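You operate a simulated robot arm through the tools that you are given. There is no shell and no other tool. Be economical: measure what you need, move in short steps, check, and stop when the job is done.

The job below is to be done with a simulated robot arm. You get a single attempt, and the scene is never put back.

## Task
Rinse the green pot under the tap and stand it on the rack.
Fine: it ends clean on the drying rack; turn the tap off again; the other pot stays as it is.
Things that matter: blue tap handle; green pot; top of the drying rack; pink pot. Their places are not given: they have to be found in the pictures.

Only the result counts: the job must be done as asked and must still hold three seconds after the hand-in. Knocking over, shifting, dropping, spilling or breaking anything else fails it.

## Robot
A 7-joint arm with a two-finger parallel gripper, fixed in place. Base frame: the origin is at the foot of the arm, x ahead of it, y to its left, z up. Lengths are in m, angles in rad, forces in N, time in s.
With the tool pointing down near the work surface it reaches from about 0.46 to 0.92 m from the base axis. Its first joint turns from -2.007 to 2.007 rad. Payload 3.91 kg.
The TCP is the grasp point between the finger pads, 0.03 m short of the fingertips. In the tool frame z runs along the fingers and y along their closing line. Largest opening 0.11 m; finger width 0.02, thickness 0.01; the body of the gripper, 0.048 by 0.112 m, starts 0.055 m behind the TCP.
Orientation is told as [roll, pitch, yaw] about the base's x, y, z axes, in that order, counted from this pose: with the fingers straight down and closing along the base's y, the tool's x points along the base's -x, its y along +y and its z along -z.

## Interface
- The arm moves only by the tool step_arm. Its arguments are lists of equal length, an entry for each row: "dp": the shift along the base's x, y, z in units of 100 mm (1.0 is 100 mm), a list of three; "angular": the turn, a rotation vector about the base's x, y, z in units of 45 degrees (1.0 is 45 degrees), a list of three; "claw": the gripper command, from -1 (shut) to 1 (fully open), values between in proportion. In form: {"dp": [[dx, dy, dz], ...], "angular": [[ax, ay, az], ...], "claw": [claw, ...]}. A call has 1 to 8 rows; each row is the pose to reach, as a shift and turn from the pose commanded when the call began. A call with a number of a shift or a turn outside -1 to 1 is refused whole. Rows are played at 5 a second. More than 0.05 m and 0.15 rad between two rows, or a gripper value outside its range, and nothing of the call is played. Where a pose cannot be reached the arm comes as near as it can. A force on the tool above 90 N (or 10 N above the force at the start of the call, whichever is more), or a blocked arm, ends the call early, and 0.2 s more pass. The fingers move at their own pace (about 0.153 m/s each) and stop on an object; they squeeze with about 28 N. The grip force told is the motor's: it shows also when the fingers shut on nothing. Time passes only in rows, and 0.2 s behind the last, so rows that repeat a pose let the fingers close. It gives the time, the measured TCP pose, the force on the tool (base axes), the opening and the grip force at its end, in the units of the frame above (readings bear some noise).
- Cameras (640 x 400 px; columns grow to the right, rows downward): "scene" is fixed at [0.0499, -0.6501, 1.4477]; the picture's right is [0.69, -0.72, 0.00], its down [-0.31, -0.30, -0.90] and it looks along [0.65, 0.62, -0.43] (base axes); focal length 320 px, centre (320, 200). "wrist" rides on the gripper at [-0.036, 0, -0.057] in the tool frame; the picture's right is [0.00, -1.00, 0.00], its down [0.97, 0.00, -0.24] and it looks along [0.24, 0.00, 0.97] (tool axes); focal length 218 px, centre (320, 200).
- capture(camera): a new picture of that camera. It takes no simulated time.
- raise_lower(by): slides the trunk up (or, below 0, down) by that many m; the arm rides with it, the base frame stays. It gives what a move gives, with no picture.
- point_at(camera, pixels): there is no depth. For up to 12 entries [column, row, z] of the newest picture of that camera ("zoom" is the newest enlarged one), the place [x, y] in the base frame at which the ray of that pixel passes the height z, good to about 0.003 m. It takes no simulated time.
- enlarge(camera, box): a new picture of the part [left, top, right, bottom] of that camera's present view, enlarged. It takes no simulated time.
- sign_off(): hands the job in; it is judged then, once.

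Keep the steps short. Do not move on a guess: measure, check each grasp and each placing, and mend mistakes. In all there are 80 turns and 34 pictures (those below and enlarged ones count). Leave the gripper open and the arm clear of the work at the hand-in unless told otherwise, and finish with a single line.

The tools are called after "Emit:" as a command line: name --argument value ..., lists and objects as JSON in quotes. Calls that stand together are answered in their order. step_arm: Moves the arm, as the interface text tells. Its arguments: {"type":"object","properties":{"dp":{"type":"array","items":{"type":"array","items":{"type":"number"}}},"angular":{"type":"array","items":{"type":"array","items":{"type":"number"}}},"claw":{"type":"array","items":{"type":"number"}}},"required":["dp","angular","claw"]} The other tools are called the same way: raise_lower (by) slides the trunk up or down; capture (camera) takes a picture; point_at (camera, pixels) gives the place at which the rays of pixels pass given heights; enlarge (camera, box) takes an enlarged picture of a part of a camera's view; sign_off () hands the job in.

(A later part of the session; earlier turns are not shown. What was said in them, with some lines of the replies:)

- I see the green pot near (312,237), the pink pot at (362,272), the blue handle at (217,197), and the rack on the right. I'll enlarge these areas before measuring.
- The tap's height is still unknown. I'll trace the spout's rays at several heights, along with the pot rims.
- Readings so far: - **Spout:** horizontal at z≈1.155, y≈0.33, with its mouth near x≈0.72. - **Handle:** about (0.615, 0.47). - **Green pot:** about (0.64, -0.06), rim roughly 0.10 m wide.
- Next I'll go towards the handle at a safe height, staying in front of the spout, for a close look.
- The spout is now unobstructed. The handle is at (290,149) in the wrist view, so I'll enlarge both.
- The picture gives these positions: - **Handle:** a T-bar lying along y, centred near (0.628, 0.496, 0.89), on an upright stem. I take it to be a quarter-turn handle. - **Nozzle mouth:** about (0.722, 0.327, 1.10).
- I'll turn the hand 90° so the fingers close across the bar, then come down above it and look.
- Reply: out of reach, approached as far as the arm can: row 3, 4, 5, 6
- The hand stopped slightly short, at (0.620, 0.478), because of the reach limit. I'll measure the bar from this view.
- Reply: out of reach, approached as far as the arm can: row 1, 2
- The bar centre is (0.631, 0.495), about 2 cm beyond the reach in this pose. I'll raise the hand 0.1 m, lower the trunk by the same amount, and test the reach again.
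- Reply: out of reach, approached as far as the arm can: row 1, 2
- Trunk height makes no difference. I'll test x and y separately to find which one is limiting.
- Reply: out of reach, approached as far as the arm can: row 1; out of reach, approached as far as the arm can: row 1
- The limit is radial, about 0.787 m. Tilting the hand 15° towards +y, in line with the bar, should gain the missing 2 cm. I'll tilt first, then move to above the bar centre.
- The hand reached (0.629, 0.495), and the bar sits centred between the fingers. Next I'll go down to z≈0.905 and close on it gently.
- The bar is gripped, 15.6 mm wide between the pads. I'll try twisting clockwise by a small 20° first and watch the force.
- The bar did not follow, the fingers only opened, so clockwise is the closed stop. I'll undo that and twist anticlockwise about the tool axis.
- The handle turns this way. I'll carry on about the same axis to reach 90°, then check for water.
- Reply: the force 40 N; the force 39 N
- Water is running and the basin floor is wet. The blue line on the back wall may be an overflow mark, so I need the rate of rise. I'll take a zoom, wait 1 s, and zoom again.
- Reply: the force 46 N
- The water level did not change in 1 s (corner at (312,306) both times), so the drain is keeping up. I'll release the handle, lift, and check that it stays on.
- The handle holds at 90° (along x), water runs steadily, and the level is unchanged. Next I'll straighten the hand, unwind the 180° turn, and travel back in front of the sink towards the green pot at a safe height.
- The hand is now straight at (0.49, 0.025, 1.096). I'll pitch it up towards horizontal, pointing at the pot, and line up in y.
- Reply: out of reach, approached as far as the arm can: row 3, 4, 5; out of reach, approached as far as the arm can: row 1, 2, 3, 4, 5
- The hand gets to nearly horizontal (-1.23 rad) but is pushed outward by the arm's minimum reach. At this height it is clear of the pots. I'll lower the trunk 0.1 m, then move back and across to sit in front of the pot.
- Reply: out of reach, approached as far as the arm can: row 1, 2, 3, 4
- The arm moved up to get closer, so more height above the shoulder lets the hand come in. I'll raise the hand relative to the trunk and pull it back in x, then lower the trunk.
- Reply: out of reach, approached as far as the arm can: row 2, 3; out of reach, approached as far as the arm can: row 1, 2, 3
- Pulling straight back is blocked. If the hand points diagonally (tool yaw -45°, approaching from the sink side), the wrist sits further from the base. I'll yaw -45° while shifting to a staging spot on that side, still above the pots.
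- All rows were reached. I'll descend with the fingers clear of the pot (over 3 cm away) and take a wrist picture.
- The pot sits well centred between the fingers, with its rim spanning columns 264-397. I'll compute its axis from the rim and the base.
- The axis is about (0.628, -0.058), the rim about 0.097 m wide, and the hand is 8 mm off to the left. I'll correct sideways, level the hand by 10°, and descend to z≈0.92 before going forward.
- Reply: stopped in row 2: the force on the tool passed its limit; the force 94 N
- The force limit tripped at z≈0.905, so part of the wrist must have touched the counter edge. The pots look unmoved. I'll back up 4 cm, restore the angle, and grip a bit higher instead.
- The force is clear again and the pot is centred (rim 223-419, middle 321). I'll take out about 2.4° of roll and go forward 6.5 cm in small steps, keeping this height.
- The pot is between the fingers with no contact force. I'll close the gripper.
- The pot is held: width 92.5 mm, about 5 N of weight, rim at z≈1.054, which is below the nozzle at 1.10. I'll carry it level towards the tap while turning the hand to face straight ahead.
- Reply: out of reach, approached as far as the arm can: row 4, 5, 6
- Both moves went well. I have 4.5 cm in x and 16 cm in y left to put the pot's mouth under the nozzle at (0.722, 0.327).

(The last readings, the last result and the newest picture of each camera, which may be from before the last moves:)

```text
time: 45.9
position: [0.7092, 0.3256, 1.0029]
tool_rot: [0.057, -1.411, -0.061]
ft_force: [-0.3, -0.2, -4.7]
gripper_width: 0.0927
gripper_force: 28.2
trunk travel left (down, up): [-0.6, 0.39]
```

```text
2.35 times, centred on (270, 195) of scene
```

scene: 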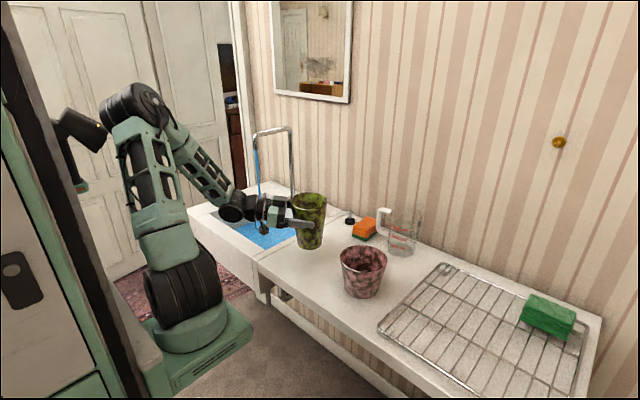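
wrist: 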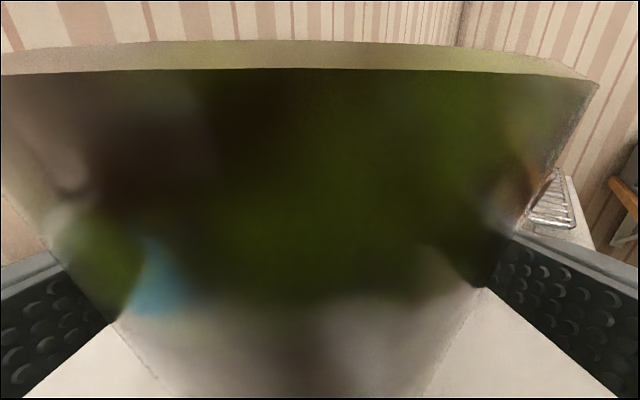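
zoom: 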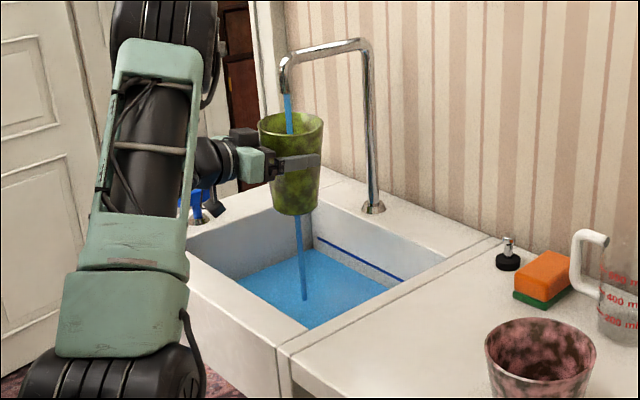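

The stream enters the pot and the brown patches are already fading. I'll hold it there a few seconds and look again.

Emit:
step_arm --dp '[[0, 0, 0], [0, 0, 0], [0, 0, 0], [0, 0, 0], [0, 0, 0], [0, 0, 0], [0, 0, 0], [0, 0, 0]]' --angular '[[0, 0, 0], [0, 0, 0], [0, 0, 0], [0, 0, 0], [0, 0, 0], [0, 0, 0], [0, 0, 0], [0, 0, 0]]' --claw '[-1, -1, -1, -1, -1, -1, -1, -1]'

Emit:
step_arm --dp '[[0, 0, 0], [0, 0, 0], [0, 0, 0], [0, 0, 0], [0, 0, 0], [0, 0, 0], [0, 0, 0], [0, 0, 0]]' --angular '[[0, 0, 0], [0, 0, 0], [0, 0, 0], [0, 0, 0], [0, 0, 0], [0, 0, 0], [0, 0, 0], [0, 0, 0]]' --claw '[-1, -1, -1, -1, -1, -1, -1, -1]'

Emit:
step_arm --dp '[[0, 0, 0], [0, 0, 0], [0, 0, 0], [0, 0, 0], [0, 0, 0], [0, 0, 0], [0, 0, 0], [0, 0, 0]]' --angular '[[0, 0, 0], [0, 0, 0], [0, 0, 0], [0, 0, 0], [0, 0, 0], [0, 0, 0], [0, 0, 0], [0, 0, 0]]' --claw '[-1, -1, -1, -1, -1, -1, -1, -1]'

Emit:
enlarge --camera "scene" --box '[190, 110, 350, 280]'

```text
time: 47.7
position: [0.7084, 0.3258, 1.0039]
tool_rot: [0.059, -1.411, -0.065]
ft_force: [-0.1, 0.2, -5.6]
gripper_width: 0.0924
gripper_force: 27.9
trunk travel left (down, up): [-0.6, 0.39]
```

```text
time: 49.5
position: [0.7085, 0.3265, 1.0033]
tool_rot: [0.058, -1.412, -0.064]
ft_force: [-0.3, -0.6, -4.6]
gripper_width: 0.0926
gripper_force: 28.1
trunk travel left (down, up): [-0.6, 0.39]
```

```text
time: 51.3
position: [0.7087, 0.325, 1.0028]
tool_rot: [0.06, -1.412, -0.066]
ft_force: [0.5, -0.1, -5.0]
gripper_width: 0.0927
gripper_force: 28.2
trunk travel left (down, up): [-0.6, 0.39]
```

```text
2.35 times, centred on (270, 195) of scene
```

zoom: 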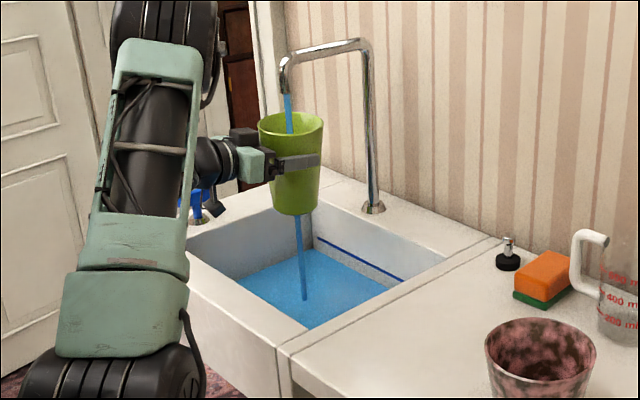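

The pot is now plain green and clean, and its weight is unchanged at about 5 N, so it holds no water. I'll draw it away from the tap, then raise the trunk so it clears the pink pot.

Emit:
step_arm --dp '[[-0.05, -0.25, 0], [-0.15, -0.5, 0], [-0.25, -0.75, 0], [-0.4, -1.0, 0]]' --angular '[[0, 0, 0], [0, 0, 0], [0, 0, 0], [0, 0, 0]]' --claw '[-1, -1, -1, -1]'

Emit:
raise_lower --by 0.13

Emit:
step_arm --dp '[[0.05, -0.25, 0], [0.1, -0.5, 0], [0.1, -0.75, 0], [0.1, -1.0, 0]]' --angular '[[0, 0, -0.05], [0, 0, -0.1], [0, 0, -0.15], [0, 0, -0.2]]' --claw '[-1, -1, -1, -1]'

Emit:
step_arm --dp '[[0.05, -0.25, 0], [0.1, -0.5, 0], [0.1, -0.75, 0], [0.1, -1.0, 0]]' --angular '[[0, 0, -0.05], [0, 0, -0.1], [0, 0, -0.15], [0, 0, -0.2]]' --claw '[-1, -1, -1, -1]'

```text
time: 52.3
position: [0.6715, 0.2248, 1.0036]
tool_rot: [0.065, -1.41, -0.068]
ft_force: [0.6, 0.9, -4.6]
gripper_width: 0.093
gripper_force: 28.2
trunk travel left (down, up): [-0.6, 0.39]
```

```text
time: 53.8
position: [0.6702, 0.2246, 1.1333]
tool_rot: [0.059, -1.411, -0.066]
ft_force: [-0.1, 0.8, -4.6]
gripper_width: 0.0928
gripper_force: 28.4
trunk travel left (down, up): [-0.73, 0.26]
```

```text
time: 54.8
position: [0.6812, 0.1245, 1.1331]
tool_rot: [0.059, -1.413, -0.217]
ft_force: [0.3, -0.4, -4.1]
gripper_width: 0.0925
gripper_force: 28.0
trunk travel left (down, up): [-0.73, 0.26]
```

```text
time: 55.8
position: [0.691, 0.0251, 1.1349]
tool_rot: [0.066, -1.41, -0.382]
ft_force: [-0.5, 0.6, -4.7]
gripper_width: 0.0928
gripper_force: 28.3
trunk travel left (down, up): [-0.73, 0.26]
```

The pot's bottom is at about z=1.03, above the pink pot's rim. I'll carry on over the counter towards the rack, turning the hand gradually.

Emit:
step_arm --dp '[[0, -0.25, 0], [0, -0.5, 0], [0, -0.75, 0], [0, -1.0, 0]]' --angular '[[0, 0, -0.05], [0, 0, -0.1], [0, 0, -0.15], [0, 0, -0.2]]' --claw '[-1, -1, -1, -1]'

Emit:
step_arm --dp '[[0, -0.25, 0], [0, -0.5, 0], [0, -0.75, 0], [0, -1.0, 0]]' --angular '[[0, 0, -0.05], [0, 0, -0.1], [0, 0, -0.15], [0, 0, -0.2]]' --claw '[-1, -1, -1, -1]'

Emit:
step_arm --dp '[[0, -0.25, 0], [0, -0.5, 0], [0, -0.75, 0], [0, -1.0, 0]]' --angular '[[0, 0, 0], [0, 0, 0], [0, 0, 0], [0, 0, 0]]' --claw '[-1, -1, -1, -1]'

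Emit:
step_arm --dp '[[0, -0.25, 0], [0, -0.5, 0], [-0.05, -0.75, 0], [-0.1, -1.0, 0]]' --angular '[[0, 0, 0], [0, 0, 0], [0, 0, 0], [0, 0, 0]]' --claw '[-1, -1, -1, -1]'

Emit:
step_arm --dp '[[0, -0.25, 0], [0, -0.5, 0], [-0.05, -0.75, 0], [-0.1, -1.0, 0]]' --angular '[[0, 0, 0], [0, 0, 0], [0, 0, 0], [0, 0, 0]]' --claw '[-1, -1, -1, -1]'

```text
time: 56.8
position: [0.69, -0.0752, 1.1327]
tool_rot: [0.058, -1.411, -0.534]
ft_force: [-0.5, 0.1, -5.0]
gripper_width: 0.0931
gripper_force: 28.1
trunk travel left (down, up): [-0.73, 0.26]
```

```text
time: 57.8
position: [0.6901, -0.1732, 1.134]
tool_rot: [0.06, -1.412, -0.692]
ft_force: [0.2, 0.2, -5.6]
gripper_width: 0.0926
gripper_force: 28.2
trunk travel left (down, up): [-0.73, 0.26]
```

```text
time: 58.8
position: [0.6883, -0.2748, 1.1334]
tool_rot: [0.058, -1.411, -0.689]
ft_force: [-1.1, 0.5, -4.3]
gripper_width: 0.0929
gripper_force: 27.9
trunk travel left (down, up): [-0.73, 0.26]
```

```text
time: 59.8
position: [0.6813, -0.3658, 1.1228]
tool_rot: [-0.027, -1.389, -0.598]
ft_force: [0.1, 0.4, -3.5]
gripper_width: 0.0927
gripper_force: 28.4
out of reach, approached as far as the arm can: row 4
trunk travel left (down, up): [-0.73, 0.26]
```

```text
time: 60.8
position: [0.6821, -0.3657, 1.1218]
tool_rot: [-0.029, -1.39, -0.597]
ft_force: [0.1, 0.3, -4.8]
gripper_width: 0.0927
gripper_force: 27.7
out of reach, approached as far as the arm can: row 1, 2, 3, 4
trunk travel left (down, up): [-0.73, 0.26]
```

The reach limit shows up again at (0.68, -0.366). I'll aim for a nearer spot on the rack, around (0.61, -0.45), and pull in as I move right.

Emit:
step_arm --dp '[[-0.2, -0.1, 0], [-0.4, -0.3, 0], [-0.6, -0.5, 0], [-0.75, -0.7, 0], [-0.8, -0.75, 0]]' --angular '[[0, 0, 0], [0, 0, 0], [0, 0, 0], [0, 0, 0], [0, 0, 0]]' --claw '[-1, -1, -1, -1, -1]'

```text
time: 62.0
position: [0.6824, -0.3652, 1.1216]
tool_rot: [-0.03, -1.39, -0.598]
ft_force: [-0.8, 0.6, -5.3]
gripper_width: 0.0927
gripper_force: 28.5
out of reach, approached as far as the arm can: row 1, 2, 3, 4, 5
trunk travel left (down, up): [-0.73, 0.26]
```

The arm is stuck at a joint limit. I'll go back 5 cm to where it moved freely, then try coming in closer from there.

Emit:
step_arm --dp '[[0, 0.25, 0.05], [0, 0.5, 0.1]]' --angular '[[0, 0, 0], [0, 0, 0]]' --claw '[-1, -1]'

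Emit:
step_arm --dp '[[-0.2, 0, 0], [-0.4, 0, 0]]' --angular '[[0, 0, 0], [0, 0, 0]]' --claw '[-1, -1]'

Emit:
step_arm --dp '[[0, -0.2, 0], [0, -0.4, 0]]' --angular '[[0, 0, 0], [0, 0, 0]]' --claw '[-1, -1]'

```text
time: 62.6
position: [0.6821, -0.3162, 1.1333]
tool_rot: [0.059, -1.413, -0.693]
ft_force: [-1.5, -0.2, -4.7]
gripper_width: 0.0926
gripper_force: 28.5
trunk travel left (down, up): [-0.73, 0.26]
```

```text
time: 63.2
position: [0.6539, -0.317, 1.133]
tool_rot: [0.063, -1.412, -0.694]
ft_force: [-0.9, -0.2, -5.6]
gripper_width: 0.0925
gripper_force: 27.5
out of reach, approached as far as the arm can: row 2
trunk travel left (down, up): [-0.73, 0.26]
```

```text
time: 63.8
position: [0.6551, -0.357, 1.1331]
tool_rot: [0.056, -1.413, -0.689]
ft_force: [0.7, 1.7, -5.2]
gripper_width: 0.0926
gripper_force: 28.2
trunk travel left (down, up): [-0.73, 0.26]
```

It reached y=-0.357 along this line, so I'll keep going right in small steps.

Emit:
step_arm --dp '[[0, -0.2, 0], [0, -0.4, 0]]' --angular '[[0, 0, 0], [0, 0, 0]]' --claw '[-1, -1]'

Emit:
step_arm --dp '[[0, -0.2, 0], [0, -0.4, 0]]' --angular '[[0, 0, 0], [0, 0, 0]]' --claw '[-1, -1]'

```text
time: 64.4
position: [0.6555, -0.358, 1.1332]
tool_rot: [0.06, -1.413, -0.692]
ft_force: [0.4, -0.2, -4.8]
gripper_width: 0.0926
gripper_force: 27.9
out of reach, approached as far as the arm can: row 1, 2
trunk travel left (down, up): [-0.73, 0.26]
```

```text
time: 65.0
position: [0.6557, -0.358, 1.1318]
tool_rot: [0.062, -1.411, -0.692]
ft_force: [-1.3, 0.4, -4.3]
gripper_width: 0.093
gripper_force: 28.3
out of reach, approached as far as the arm can: row 1, 2
trunk travel left (down, up): [-0.73, 0.26]
```

The limit here is y≈-0.36 regardless of x, so it likely depends on the hand's orientation. I'll yaw the hand a further 20° right in place and try again.

Emit:
step_arm --dp '[[0, 0, 0], [0, 0, 0], [0, 0, 0]]' --angular '[[0, 0, -0.15], [0, 0, -0.3], [0, 0, -0.45]]' --claw '[-1, -1, -1]'

Emit:
step_arm --dp '[[0, -0.2, 0], [0, -0.4, 0]]' --angular '[[0, 0, 0], [0, 0, 0]]' --claw '[-1, -1]'

```text
time: 65.8
position: [0.6546, -0.3557, 1.1314]
tool_rot: [0.056, -1.41, -1.043]
ft_force: [-0.5, 0.0, -4.9]
gripper_width: 0.0926
gripper_force: 28.3
trunk travel left (down, up): [-0.73, 0.26]
```

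```text
time: 66.4
position: [0.6542, -0.3965, 1.1305]
tool_rot: [0.06, -1.412, -1.046]
ft_force: [0.1, -0.3, -4.5]
gripper_width: 0.0927
gripper_force: 27.7
trunk travel left (down, up): [-0.73, 0.26]
```

That freed it, and it reached y=-0.397. I'll continue to y≈-0.475 with a little more yaw.

Emit:
step_arm --dp '[[0, -0.2, 0], [0, -0.4, 0], [0, -0.6, 0], [0, -0.8, 0]]' --angular '[[0, 0, -0.08], [0, 0, -0.16], [0, 0, -0.24], [0, 0, -0.3]]' --claw '[-1, -1, -1, -1]'

Emit:
step_arm --dp '[[0, 0, -0.3], [0, 0, -0.6]]' --angular '[[0, 0, 0], [0, 0, 0]]' --claw '[-1, -1]'

Emit:
capture --camera "scene"

```text
time: 67.4
position: [0.6551, -0.4773, 1.1307]
tool_rot: [0.058, -1.41, -1.28]
ft_force: [0.3, -0.6, -5.4]
gripper_width: 0.0928
gripper_force: 28.1
trunk travel left (down, up): [-0.73, 0.26]
```

```text
time: 68.0
position: [0.6537, -0.4769, 1.0718]
tool_rot: [0.064, -1.413, -1.287]
ft_force: [0.3, -0.4, -4.8]
gripper_width: 0.0926
gripper_force: 28.4
trunk travel left (down, up): [-0.73, 0.26]
```

```text
4 pictures are left
```

scene: 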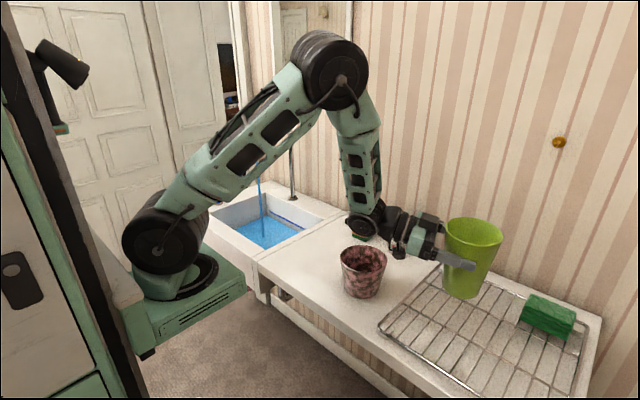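

The pot is above the rack, but in this pose the wrist sits over the pink pot near (0.585, -0.29) and would hit it on the way down. I'll stay at this height and move further right, then turn the hand back a little.

Emit:
step_arm --dp '[[0, -0.25, 0], [0, -0.5, 0], [-0.05, -0.75, 0], [-0.1, -1.0, 0]]' --angular '[[0, 0, 0], [0, 0, 0], [0, 0, 0], [0, 0, 0]]' --claw '[-1, -1, -1, -1]'

Emit:
step_arm --dp '[[0, 0, 0], [0, -0.1, 0], [0, -0.2, 0]]' --angular '[[0, 0, 0.12], [0, 0, 0.24], [0, 0, 0.36]]' --claw '[-1, -1, -1]'

```text
time: 69.0
position: [0.6448, -0.576, 1.0706]
tool_rot: [0.054, -1.412, -1.277]
ft_force: [-0.5, 1.3, -5.4]
gripper_width: 0.0927
gripper_force: 27.8
trunk travel left (down, up): [-0.73, 0.26]
```

```text
time: 69.8
position: [0.6519, -0.5864, 1.0734]
tool_rot: [0.049, -1.411, -1.042]
ft_force: [-0.8, -0.6, -5.4]
gripper_width: 0.0927
gripper_force: 28.3
out of reach, approached as far as the arm can: row 3
trunk travel left (down, up): [-0.73, 0.26]
```

Now the wrist would be near (0.54, -0.42), well clear of the pink pot. I'll check the sponge corners and the rack edge against the pot's spot at (0.66, -0.60).

Emit:
point_at --camera "scene" --pixels '[[519, 320, 0.88], [572, 340, 0.88], [527, 295, 0.91], [380, 325, 0.875], [420, 357, 0.875], [586, 345, 0.875], [345, 252, 0.96], [385, 255, 0.96], [362, 243, 0.96]]'

```text
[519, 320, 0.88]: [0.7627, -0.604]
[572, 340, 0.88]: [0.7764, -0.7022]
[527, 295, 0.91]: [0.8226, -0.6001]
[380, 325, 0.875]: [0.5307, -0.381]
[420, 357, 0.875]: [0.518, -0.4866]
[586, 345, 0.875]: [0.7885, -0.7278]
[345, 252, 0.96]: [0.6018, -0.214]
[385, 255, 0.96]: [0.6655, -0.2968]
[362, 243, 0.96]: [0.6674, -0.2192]
```

The sponge corner is at (0.763, -0.604), leaving about 3 cm of finger clearance, and the spot is well inside the rack. I'll descend to just above the rack, shifting 1 cm away from the sponge.

Emit:
step_arm --dp '[[-0.05, 0, -0.3], [-0.1, 0, -0.55], [-0.1, 0, -0.75], [-0.1, 0, -0.75]]' --angular '[[0, 0, 0], [0, 0, 0], [0, 0, 0], [0, 0, 0]]' --claw '[-1, -1, -1, -1]'

Emit:
enlarge --camera "scene" --box '[340, 190, 600, 380]'

```text
time: 70.8
position: [0.6508, -0.5789, 0.9991]
tool_rot: [0.03, -1.409, -1.04]
ft_force: [-0.2, -0.3, -5.6]
gripper_width: 0.0926
gripper_force: 28.2
out of reach, approached as far as the arm can: row 2, 3, 4
trunk travel left (down, up): [-0.73, 0.26]
```

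```text
2.11 times, centred on (470, 285) of scene
```

zoom: 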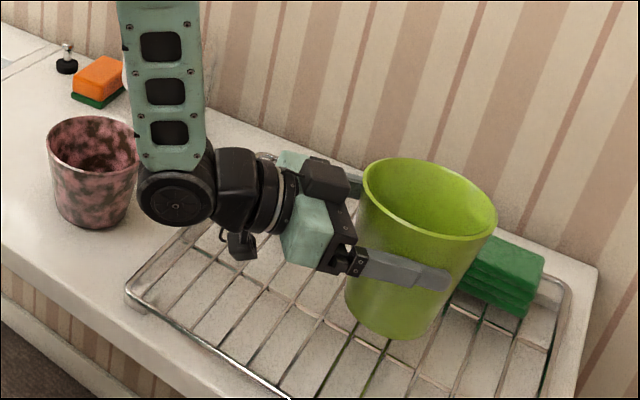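

The pot hovers just above the rack, clear of the sponge and the pink pot. I'll lower it in 4 mm steps and watch the vertical force.

Emit:
step_arm --dp '[[0, 0, -0.04], [0, 0, -0.08], [0, 0, -0.12]]' --angular '[[0, 0, 0], [0, 0, 0], [0, 0, 0]]' --claw '[-1, -1, -1]'

Emit:
step_arm --dp '[[0, 0, -0.03], [0, 0, -0.06]]' --angular '[[0, 0, 0], [0, 0, 0]]' --claw '[-1, -1]'

```text
time: 71.6
position: [0.6535, -0.5775, 0.9883]
tool_rot: [0.033, -1.408, -1.037]
ft_force: [0.8, -0.2, -5.1]
gripper_width: 0.0926
gripper_force: 28.0
out of reach, approached as far as the arm can: row 3
trunk travel left (down, up): [-0.73, 0.26]
```

```text
time: 72.2
position: [0.6541, -0.5767, 0.9827]
tool_rot: [0.032, -1.409, -1.036]
ft_force: [-0.6, -1.0, -5.8]
gripper_width: 0.0928
gripper_force: 27.8
trunk travel left (down, up): [-0.73, 0.26]
```

Emit:
step_arm --dp '[[0, 0, -0.03], [0, 0, -0.06]]' --angular '[[0, 0, 0], [0, 0, 0]]' --claw '[-1, -1]'

Emit:
step_arm --dp '[[0, 0, -0.02], [0, 0, -0.04]]' --angular '[[0, 0, 0], [0, 0, 0]]' --claw '[-1, -1]'

```text
time: 72.8
position: [0.6552, -0.5761, 0.9781]
tool_rot: [0.032, -1.411, -1.038]
ft_force: [1.0, -0.3, -5.8]
gripper_width: 0.0925
gripper_force: 27.1
trunk travel left (down, up): [-0.73, 0.26]
```

```text
time: 73.4
position: [0.6556, -0.5758, 0.9762]
tool_rot: [0.037, -1.413, -1.043]
ft_force: [0.8, 3.0, 8.7]
gripper_width: 0.0929
gripper_force: 27.9
out of reach, approached as far as the arm can: row 2
trunk travel left (down, up): [-0.73, 0.26]
```

The vertical force rose from -5.8 to +8.7 N, so the pot is standing on the rack. I'll open fully in place and check the force and width.

Emit:
step_arm --dp '[[0, 0, 0], [0, 0, 0], [0, 0, 0]]' --angular '[[0, 0, 0], [0, 0, 0], [0, 0, 0]]' --claw '[1, 1, 1]'

Emit:
capture --camera "wrist"

```text
time: 74.2
position: [0.6555, -0.5757, 0.9727]
tool_rot: [0.032, -1.409, -1.037]
ft_force: [0.0, -0.3, -0.2]
gripper_width: 0.1099
gripper_force: 0.0
trunk travel left (down, up): [-0.73, 0.26]
```

```text
2 pictures are left
```

wrist: 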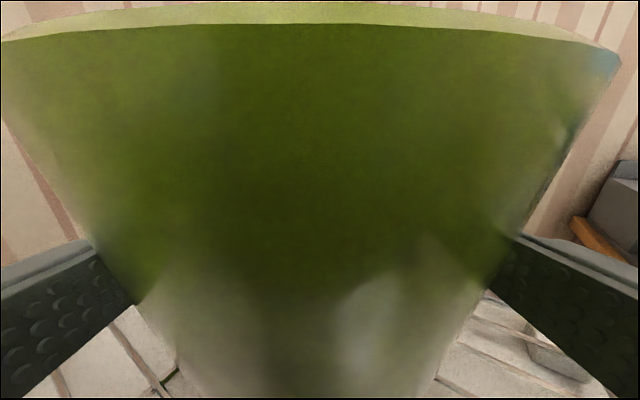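

It is released, the force is zero, and the pot is upright and centred between the fingers. I'll back off along the hand's axis by 1 cm first, checking for drift.

Emit:
step_arm --dp '[[-0.028, 0.042, 0], [-0.055, 0.084, 0]]' --angular '[[0, 0, 0], [0, 0, 0]]' --claw '[1, 1]'

```text
time: 74.8
position: [0.6516, -0.567, 0.9743]
tool_rot: [0.036, -1.411, -1.04]
ft_force: [0.1, -0.2, 0.8]
gripper_width: 0.1098
gripper_force: 0.0
trunk travel left (down, up): [-0.73, 0.26]
```

That was on line, with 1.5 mm of drift. Another 1.5 cm the same way, with a little compensation.

Emit:
step_arm --dp '[[-0.05, 0.05, 0], [-0.1, 0.12, 0]]' --angular '[[0, 0, 0], [0, 0, 0]]' --claw '[1, 1]'

```text
time: 75.4
position: [0.6405, -0.5551, 0.973]
tool_rot: [0.034, -1.41, -1.038]
ft_force: [0.3, 0.8, 0.4]
gripper_width: 0.1103
gripper_force: 0.0
trunk travel left (down, up): [-0.73, 0.26]
```

Aligned, with 2.5 cm retracted. I'll continue 4 cm more along the same line.

Emit:
step_arm --dp '[[-0.07, 0.09, 0], [-0.14, 0.18, 0], [-0.22, 0.32, 0]]' --angular '[[0, 0, 0], [0, 0, 0], [0, 0, 0]]' --claw '[1, 1, 1]'

```text
time: 76.2
position: [0.6178, -0.5218, 0.9755]
tool_rot: [0.046, -1.41, -1.044]
ft_force: [-0.2, 0.3, 0.5]
gripper_width: 0.1102
gripper_force: 0.1
trunk travel left (down, up): [-0.73, 0.26]
```

The fingers are now clear of the pot. I'll lift straight up with the trunk, then swing the hand back to vertical while moving left.

Emit:
raise_lower --by 0.2

Emit:
step_arm --dp '[[0, 0.05, 0], [0, 0.1, 0], [0, 0.2, 0], [0, 0.3, 0], [0, 0.4, 0], [0, 0.5, 0]]' --angular '[[0.129, 0.076, 0], [0.259, 0.152, 0], [0.388, 0.228, 0], [0.517, 0.304, 0], [0.647, 0.38, 0], [0.776, 0.455, 0]]' --claw '[1, 1, 1, 1, 1, 1]'

Emit:
step_arm --dp '[[0, 0.15, 0], [0, 0.3, 0], [0, 0.45, 0], [0, 0.6, 0], [0, 0.75, 0], [0, 0.9, 0]]' --angular '[[0.129, 0.076, 0], [0.259, 0.152, 0], [0.388, 0.228, 0], [0.517, 0.304, 0], [0.647, 0.38, 0], [0.776, 0.455, 0]]' --claw '[0, 0, 0, 0, 0, 0]'

```text
time: 78.4
position: [0.6188, -0.522, 1.1736]
tool_rot: [0.046, -1.409, -1.044]
ft_force: [-0.1, -0.3, -0.2]
gripper_width: 0.1099
gripper_force: 0.0
trunk travel left (down, up): [-0.93, 0.06]
```

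```text
time: 79.8
position: [0.6186, -0.4725, 1.1734]
tool_rot: [0.042, -0.701, -1.042]
ft_force: [-0.1, -0.1, -0.4]
gripper_width: 0.11
gripper_force: 0.2
trunk travel left (down, up): [-0.93, 0.06]
```

```text
time: 81.2
position: [0.6183, -0.3826, 1.173]
tool_rot: [0.043, 0.004, -1.04]
ft_force: [0.0, 0.0, -0.4]
gripper_width: 0.0551
gripper_force: 0.2
trunk travel left (down, up): [-0.93, 0.06]
```

The hand is vertical again at z=1.17. Now I'll travel left to the tap handle, unwinding the yaw and staying in front of the spout.

Emit:
step_arm --dp '[[-0.05, 0.25, 0], [-0.1, 0.5, 0], [-0.2, 0.75, 0], [-0.3, 1.0, 0]]' --angular '[[0, 0, 0.166], [0, 0, 0.332], [0, 0, 0.498], [0, 0, 0.663]]' --claw '[0, 0, 0, 0]'

Emit:
step_arm --dp '[[-0.05, 0.25, 0], [-0.1, 0.5, 0], [-0.2, 0.75, 0], [-0.3, 1.0, 0]]' --angular '[[0, 0, 0.166], [0, 0, 0.332], [0, 0, 0.498], [0, 0, 0.663]]' --claw '[0, 0, 0, 0]'

Emit:
step_arm --dp '[[0, 0.35, 0], [0, 0.7, 0], [0, 1.0, 0]]' --angular '[[0, 0, 0], [0, 0, 0], [0, 0, 0]]' --claw '[0, 0, 0]'

Emit:
step_arm --dp '[[0, 0.35, 0], [0, 0.7, 0], [0, 1.0, 0]]' --angular '[[0, 0, 0], [0, 0, 0], [0, 0, 0]]' --claw '[0, 0, 0]'

Emit:
step_arm --dp '[[0, 0.35, 0], [0, 0.7, 0], [0, 1.0, 0]]' --angular '[[0, 0, 0], [0, 0, 0], [0, 0, 0]]' --claw '[0, 0, 0]'

Emit:
step_arm --dp '[[0, 0.35, 0], [0, 0.7, 0], [0, 1.0, 0]]' --angular '[[0, 0, 0], [0, 0, 0], [0, 0, 0]]' --claw '[0, 0, 0]'

```text
time: 82.2
position: [0.5878, -0.2824, 1.1738]
tool_rot: [0.042, 0.002, -0.519]
ft_force: [0.2, -0.7, -0.1]
gripper_width: 0.0549
gripper_force: 0.0
trunk travel left (down, up): [-0.93, 0.06]
```

```text
time: 83.2
position: [0.5585, -0.182, 1.1742]
tool_rot: [0.04, 0.002, 0.001]
ft_force: [0.5, 0.1, 0.5]
gripper_width: 0.0551
gripper_force: 0.1
trunk travel left (down, up): [-0.93, 0.06]
```

```text
time: 84.0
position: [0.5574, -0.0809, 1.1732]
tool_rot: [0.04, 0.005, 0.0]
ft_force: [-0.2, 0.8, 0.0]
gripper_width: 0.0547
gripper_force: 0.1
trunk travel left (down, up): [-0.93, 0.06]
```

```text
time: 84.8
position: [0.5586, 0.0174, 1.1728]
tool_rot: [0.04, 0.002, -0.001]
ft_force: [0.1, 0.0, -0.3]
gripper_width: 0.0551
gripper_force: 0.1
trunk travel left (down, up): [-0.93, 0.06]
```

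```text
time: 85.6
position: [0.5573, 0.1174, 1.1721]
tool_rot: [0.041, 0.005, 0.001]
ft_force: [-0.3, -0.8, -1.0]
gripper_width: 0.055
gripper_force: 0.1
trunk travel left (down, up): [-0.93, 0.06]
```

```text
time: 86.4
position: [0.5576, 0.2167, 1.174]
tool_rot: [0.042, 0.004, -0.001]
ft_force: [-0.2, -0.3, 0.9]
gripper_width: 0.0547
gripper_force: 0.0
trunk travel left (down, up): [-0.93, 0.06]
```

Next I'll continue left, lean the hand 15° towards +x (the bar now lies along x), and come over the handle.

Emit:
step_arm --dp '[[0, 0.35, 0], [0, 0.7, 0], [0, 1.0, 0]]' --angular '[[0, 0, 0], [-0.053, 0, 0], [-0.053, 0, 0]]' --claw '[0, 0, 0]'

Emit:
step_arm --dp '[[0, 0.35, 0], [0, 0.7, 0], [0, 1.0, 0]]' --angular '[[0, -0.111, 0], [0, -0.222, 0], [0, -0.333, 0]]' --claw '[0, 0, 0]'

Emit:
step_arm --dp '[[0.2, 0.3, 0], [0.4, 0.6, 0], [0.6, 0.79, 0], [0.72, 0.79, 0]]' --angular '[[0, 0, 0], [0, 0, 0], [0, 0, 0], [0, 0, 0]]' --claw '[0, 0, 0, 0]'

Emit:
raise_lower --by -0.18

```text
time: 87.2
position: [0.558, 0.3172, 1.1745]
tool_rot: [0.0, 0.004, -0.001]
ft_force: [0.1, -0.1, 0.5]
gripper_width: 0.0551
gripper_force: 0.2
trunk travel left (down, up): [-0.93, 0.06]
```

```text
time: 88.0
position: [0.558, 0.4183, 1.1739]
tool_rot: [0.0, -0.261, 0.001]
ft_force: [0.4, 0.1, 0.4]
gripper_width: 0.055
gripper_force: 0.0
trunk travel left (down, up): [-0.93, 0.06]
```

```text
time: 89.0
position: [0.6294, 0.4952, 1.1737]
tool_rot: [-0.002, -0.259, 0.0]
ft_force: [-0.6, 0.1, 0.1]
gripper_width: 0.0548
gripper_force: 0.1
trunk travel left (down, up): [-0.93, 0.06]
```

```text
time: 91.0
position: [0.6297, 0.4966, 0.9951]
tool_rot: [0.0, -0.259, 0.0]
ft_force: [-0.3, 0.0, -0.2]
gripper_width: 0.055
gripper_force: 0.1
trunk travel left (down, up): [-0.75, 0.24]
```

The hand is over the handle at (0.630, 0.497, 0.995) with the fingers straddling the bar in y. I'll go down to z≈0.905 and close; a width near 15.6 mm confirms the bar.

Emit:
step_arm --dp '[[0, 0, -0.3], [0, 0, -0.6], [0, 0, -0.9], [0, 0, -0.9]]' --angular '[[0, 0, 0], [0, 0, 0], [0, 0, 0], [0, 0, 0]]' --claw '[0, 0, 0, 0]'

Emit:
step_arm --dp '[[0, 0, 0], [0, 0, 0], [0, 0, 0]]' --angular '[[0, 0, 0], [0, 0, 0], [0, 0, 0]]' --claw '[-1, -1, -1]'

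```text
time: 92.0
position: [0.6287, 0.4961, 0.9037]
tool_rot: [0.0, -0.258, 0.0]
ft_force: [-0.2, -0.5, -0.3]
gripper_width: 0.0551
gripper_force: 0.2
trunk travel left (down, up): [-0.75, 0.24]
```

```text
time: 92.8
position: [0.63, 0.4954, 0.9036]
tool_rot: [-0.002, -0.259, 0.0]
ft_force: [-2.6, -8.4, 0.3]
gripper_width: 0.0157
gripper_force: 45.3
trunk travel left (down, up): [-0.75, 0.24]
```

The bar is gripped at 15.7 mm. I'll twist it clockwise a bit over 90° about the tool axis, back to the closed stop.

Emit:
step_arm --dp '[[0, 0, 0], [0, 0, 0], [0, 0, 0], [0, 0, 0], [0, 0, 0]]' --angular '[[0.04, 0, -0.155], [0.08, 0, -0.31], [0.12, 0, -0.465], [0.16, 0, -0.62], [0.19, 0, -0.72]]' --claw '[-1, -1, -1, -1, -1]'

Emit:
step_arm --dp '[[0, 0, 0], [0, 0, 0], [0, 0, 0], [0, 0, 0], [0, 0, 0]]' --angular '[[0.04, 0, -0.155], [0.08, 0, -0.31], [0.12, 0, -0.465], [0.16, 0, -0.62], [0.19, 0, -0.72]]' --claw '[-1, -1, -1, -1, -1]'

Emit:
step_arm --dp '[[0, 0, 0], [0, 0, 0], [0, 0, 0], [0, 0, 0], [0, 0, 0]]' --angular '[[0.04, 0, -0.155], [0.08, 0, -0.31], [0.12, 0, -0.465], [0.16, 0, -0.62], [0.18, 0, -0.68]]' --claw '[-1, -1, -1, -1, -1]'

```text
time: 94.0
position: [0.6293, 0.4924, 0.9037]
tool_rot: [0.137, -0.218, -0.603]
ft_force: [-10.6, -27.2, 6.0]
gripper_width: 0.0185
gripper_force: 45.2
trunk travel left (down, up): [-0.75, 0.24]
```

```text
time: 95.2
position: [0.6251, 0.4953, 0.9041]
tool_rot: [0.23, -0.103, -1.183]
ft_force: [-28.0, -27.4, 2.0]
gripper_width: 0.0219
gripper_force: 44.6
trunk travel left (down, up): [-0.75, 0.24]
```

```text
time: 96.4
position: [0.6256, 0.4971, 0.9037]
tool_rot: [0.251, 0.039, -1.716]
ft_force: [-34.4, -2.6, 2.4]
gripper_width: 0.0239
gripper_force: 45.2
trunk travel left (down, up): [-0.75, 0.24]
```

The hand has turned 98°. I'll check the stream and handle before letting go.

Emit:
enlarge --camera "scene" --box '[180, 110, 340, 270]'

```text
2.50 times, centred on (260, 190) of scene
```

zoom: 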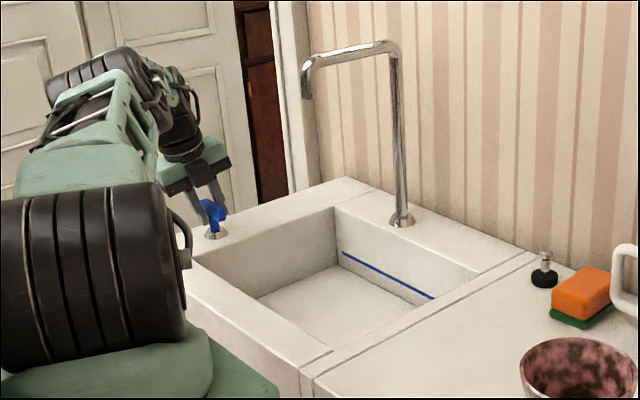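

The water is off and the basin has drained. I'll release the handle, lift straight up and move clear, then take the last picture.

Emit:
step_arm --dp '[[0, 0, 0], [0, 0, 0], [0, 0, 0.3], [0, 0, 0.6], [0, 0, 1.0]]' --angular '[[0, 0, 0], [0, 0, 0], [0, 0, 0], [0, 0, 0], [0, 0, 0]]' --claw '[0, 0, 0, 0, 0]'

Emit:
step_arm --dp '[[-0.2, -0.1, 0.3], [-0.5, -0.2, 0.6], [-0.7, -0.3, 0.9]]' --angular '[[0, 0, 0], [0, 0, 0], [0, 0, 0]]' --claw '[1, 1, 1]'

Emit:
capture --camera "scene"

```text
time: 97.6
position: [0.6306, 0.4958, 1.0025]
tool_rot: [0.255, 0.037, -1.715]
ft_force: [-0.3, 0.5, -0.5]
gripper_width: 0.0548
gripper_force: 0.1
trunk travel left (down, up): [-0.75, 0.24]
```

```text
time: 98.4
position: [0.5606, 0.4654, 1.0926]
tool_rot: [0.254, 0.038, -1.719]
ft_force: [0.8, -0.7, -0.5]
gripper_width: 0.11
gripper_force: 0.0
trunk travel left (down, up): [-0.75, 0.24]
```

```text
0 pictures are left
```

scene: 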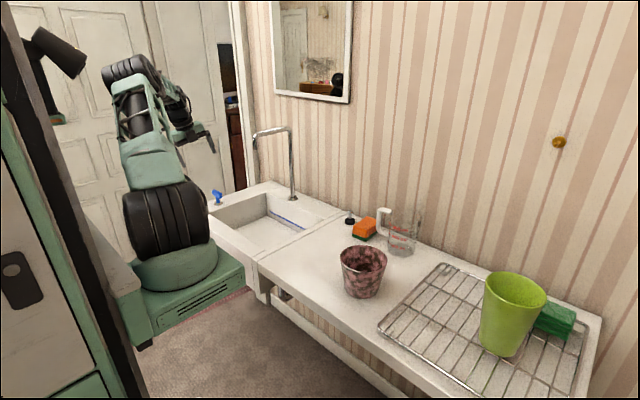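

The last picture shows everything in order: the clean green pot upright on the rack, the tap off, the pink pot where it was, and the gripper open and clear. I'm handing in.

Emit:
sign_off

```text
The job is handed in.
```

The green pot is rinsed clean and standing on the drying rack, the tap is off, and the pink pot is where it was.
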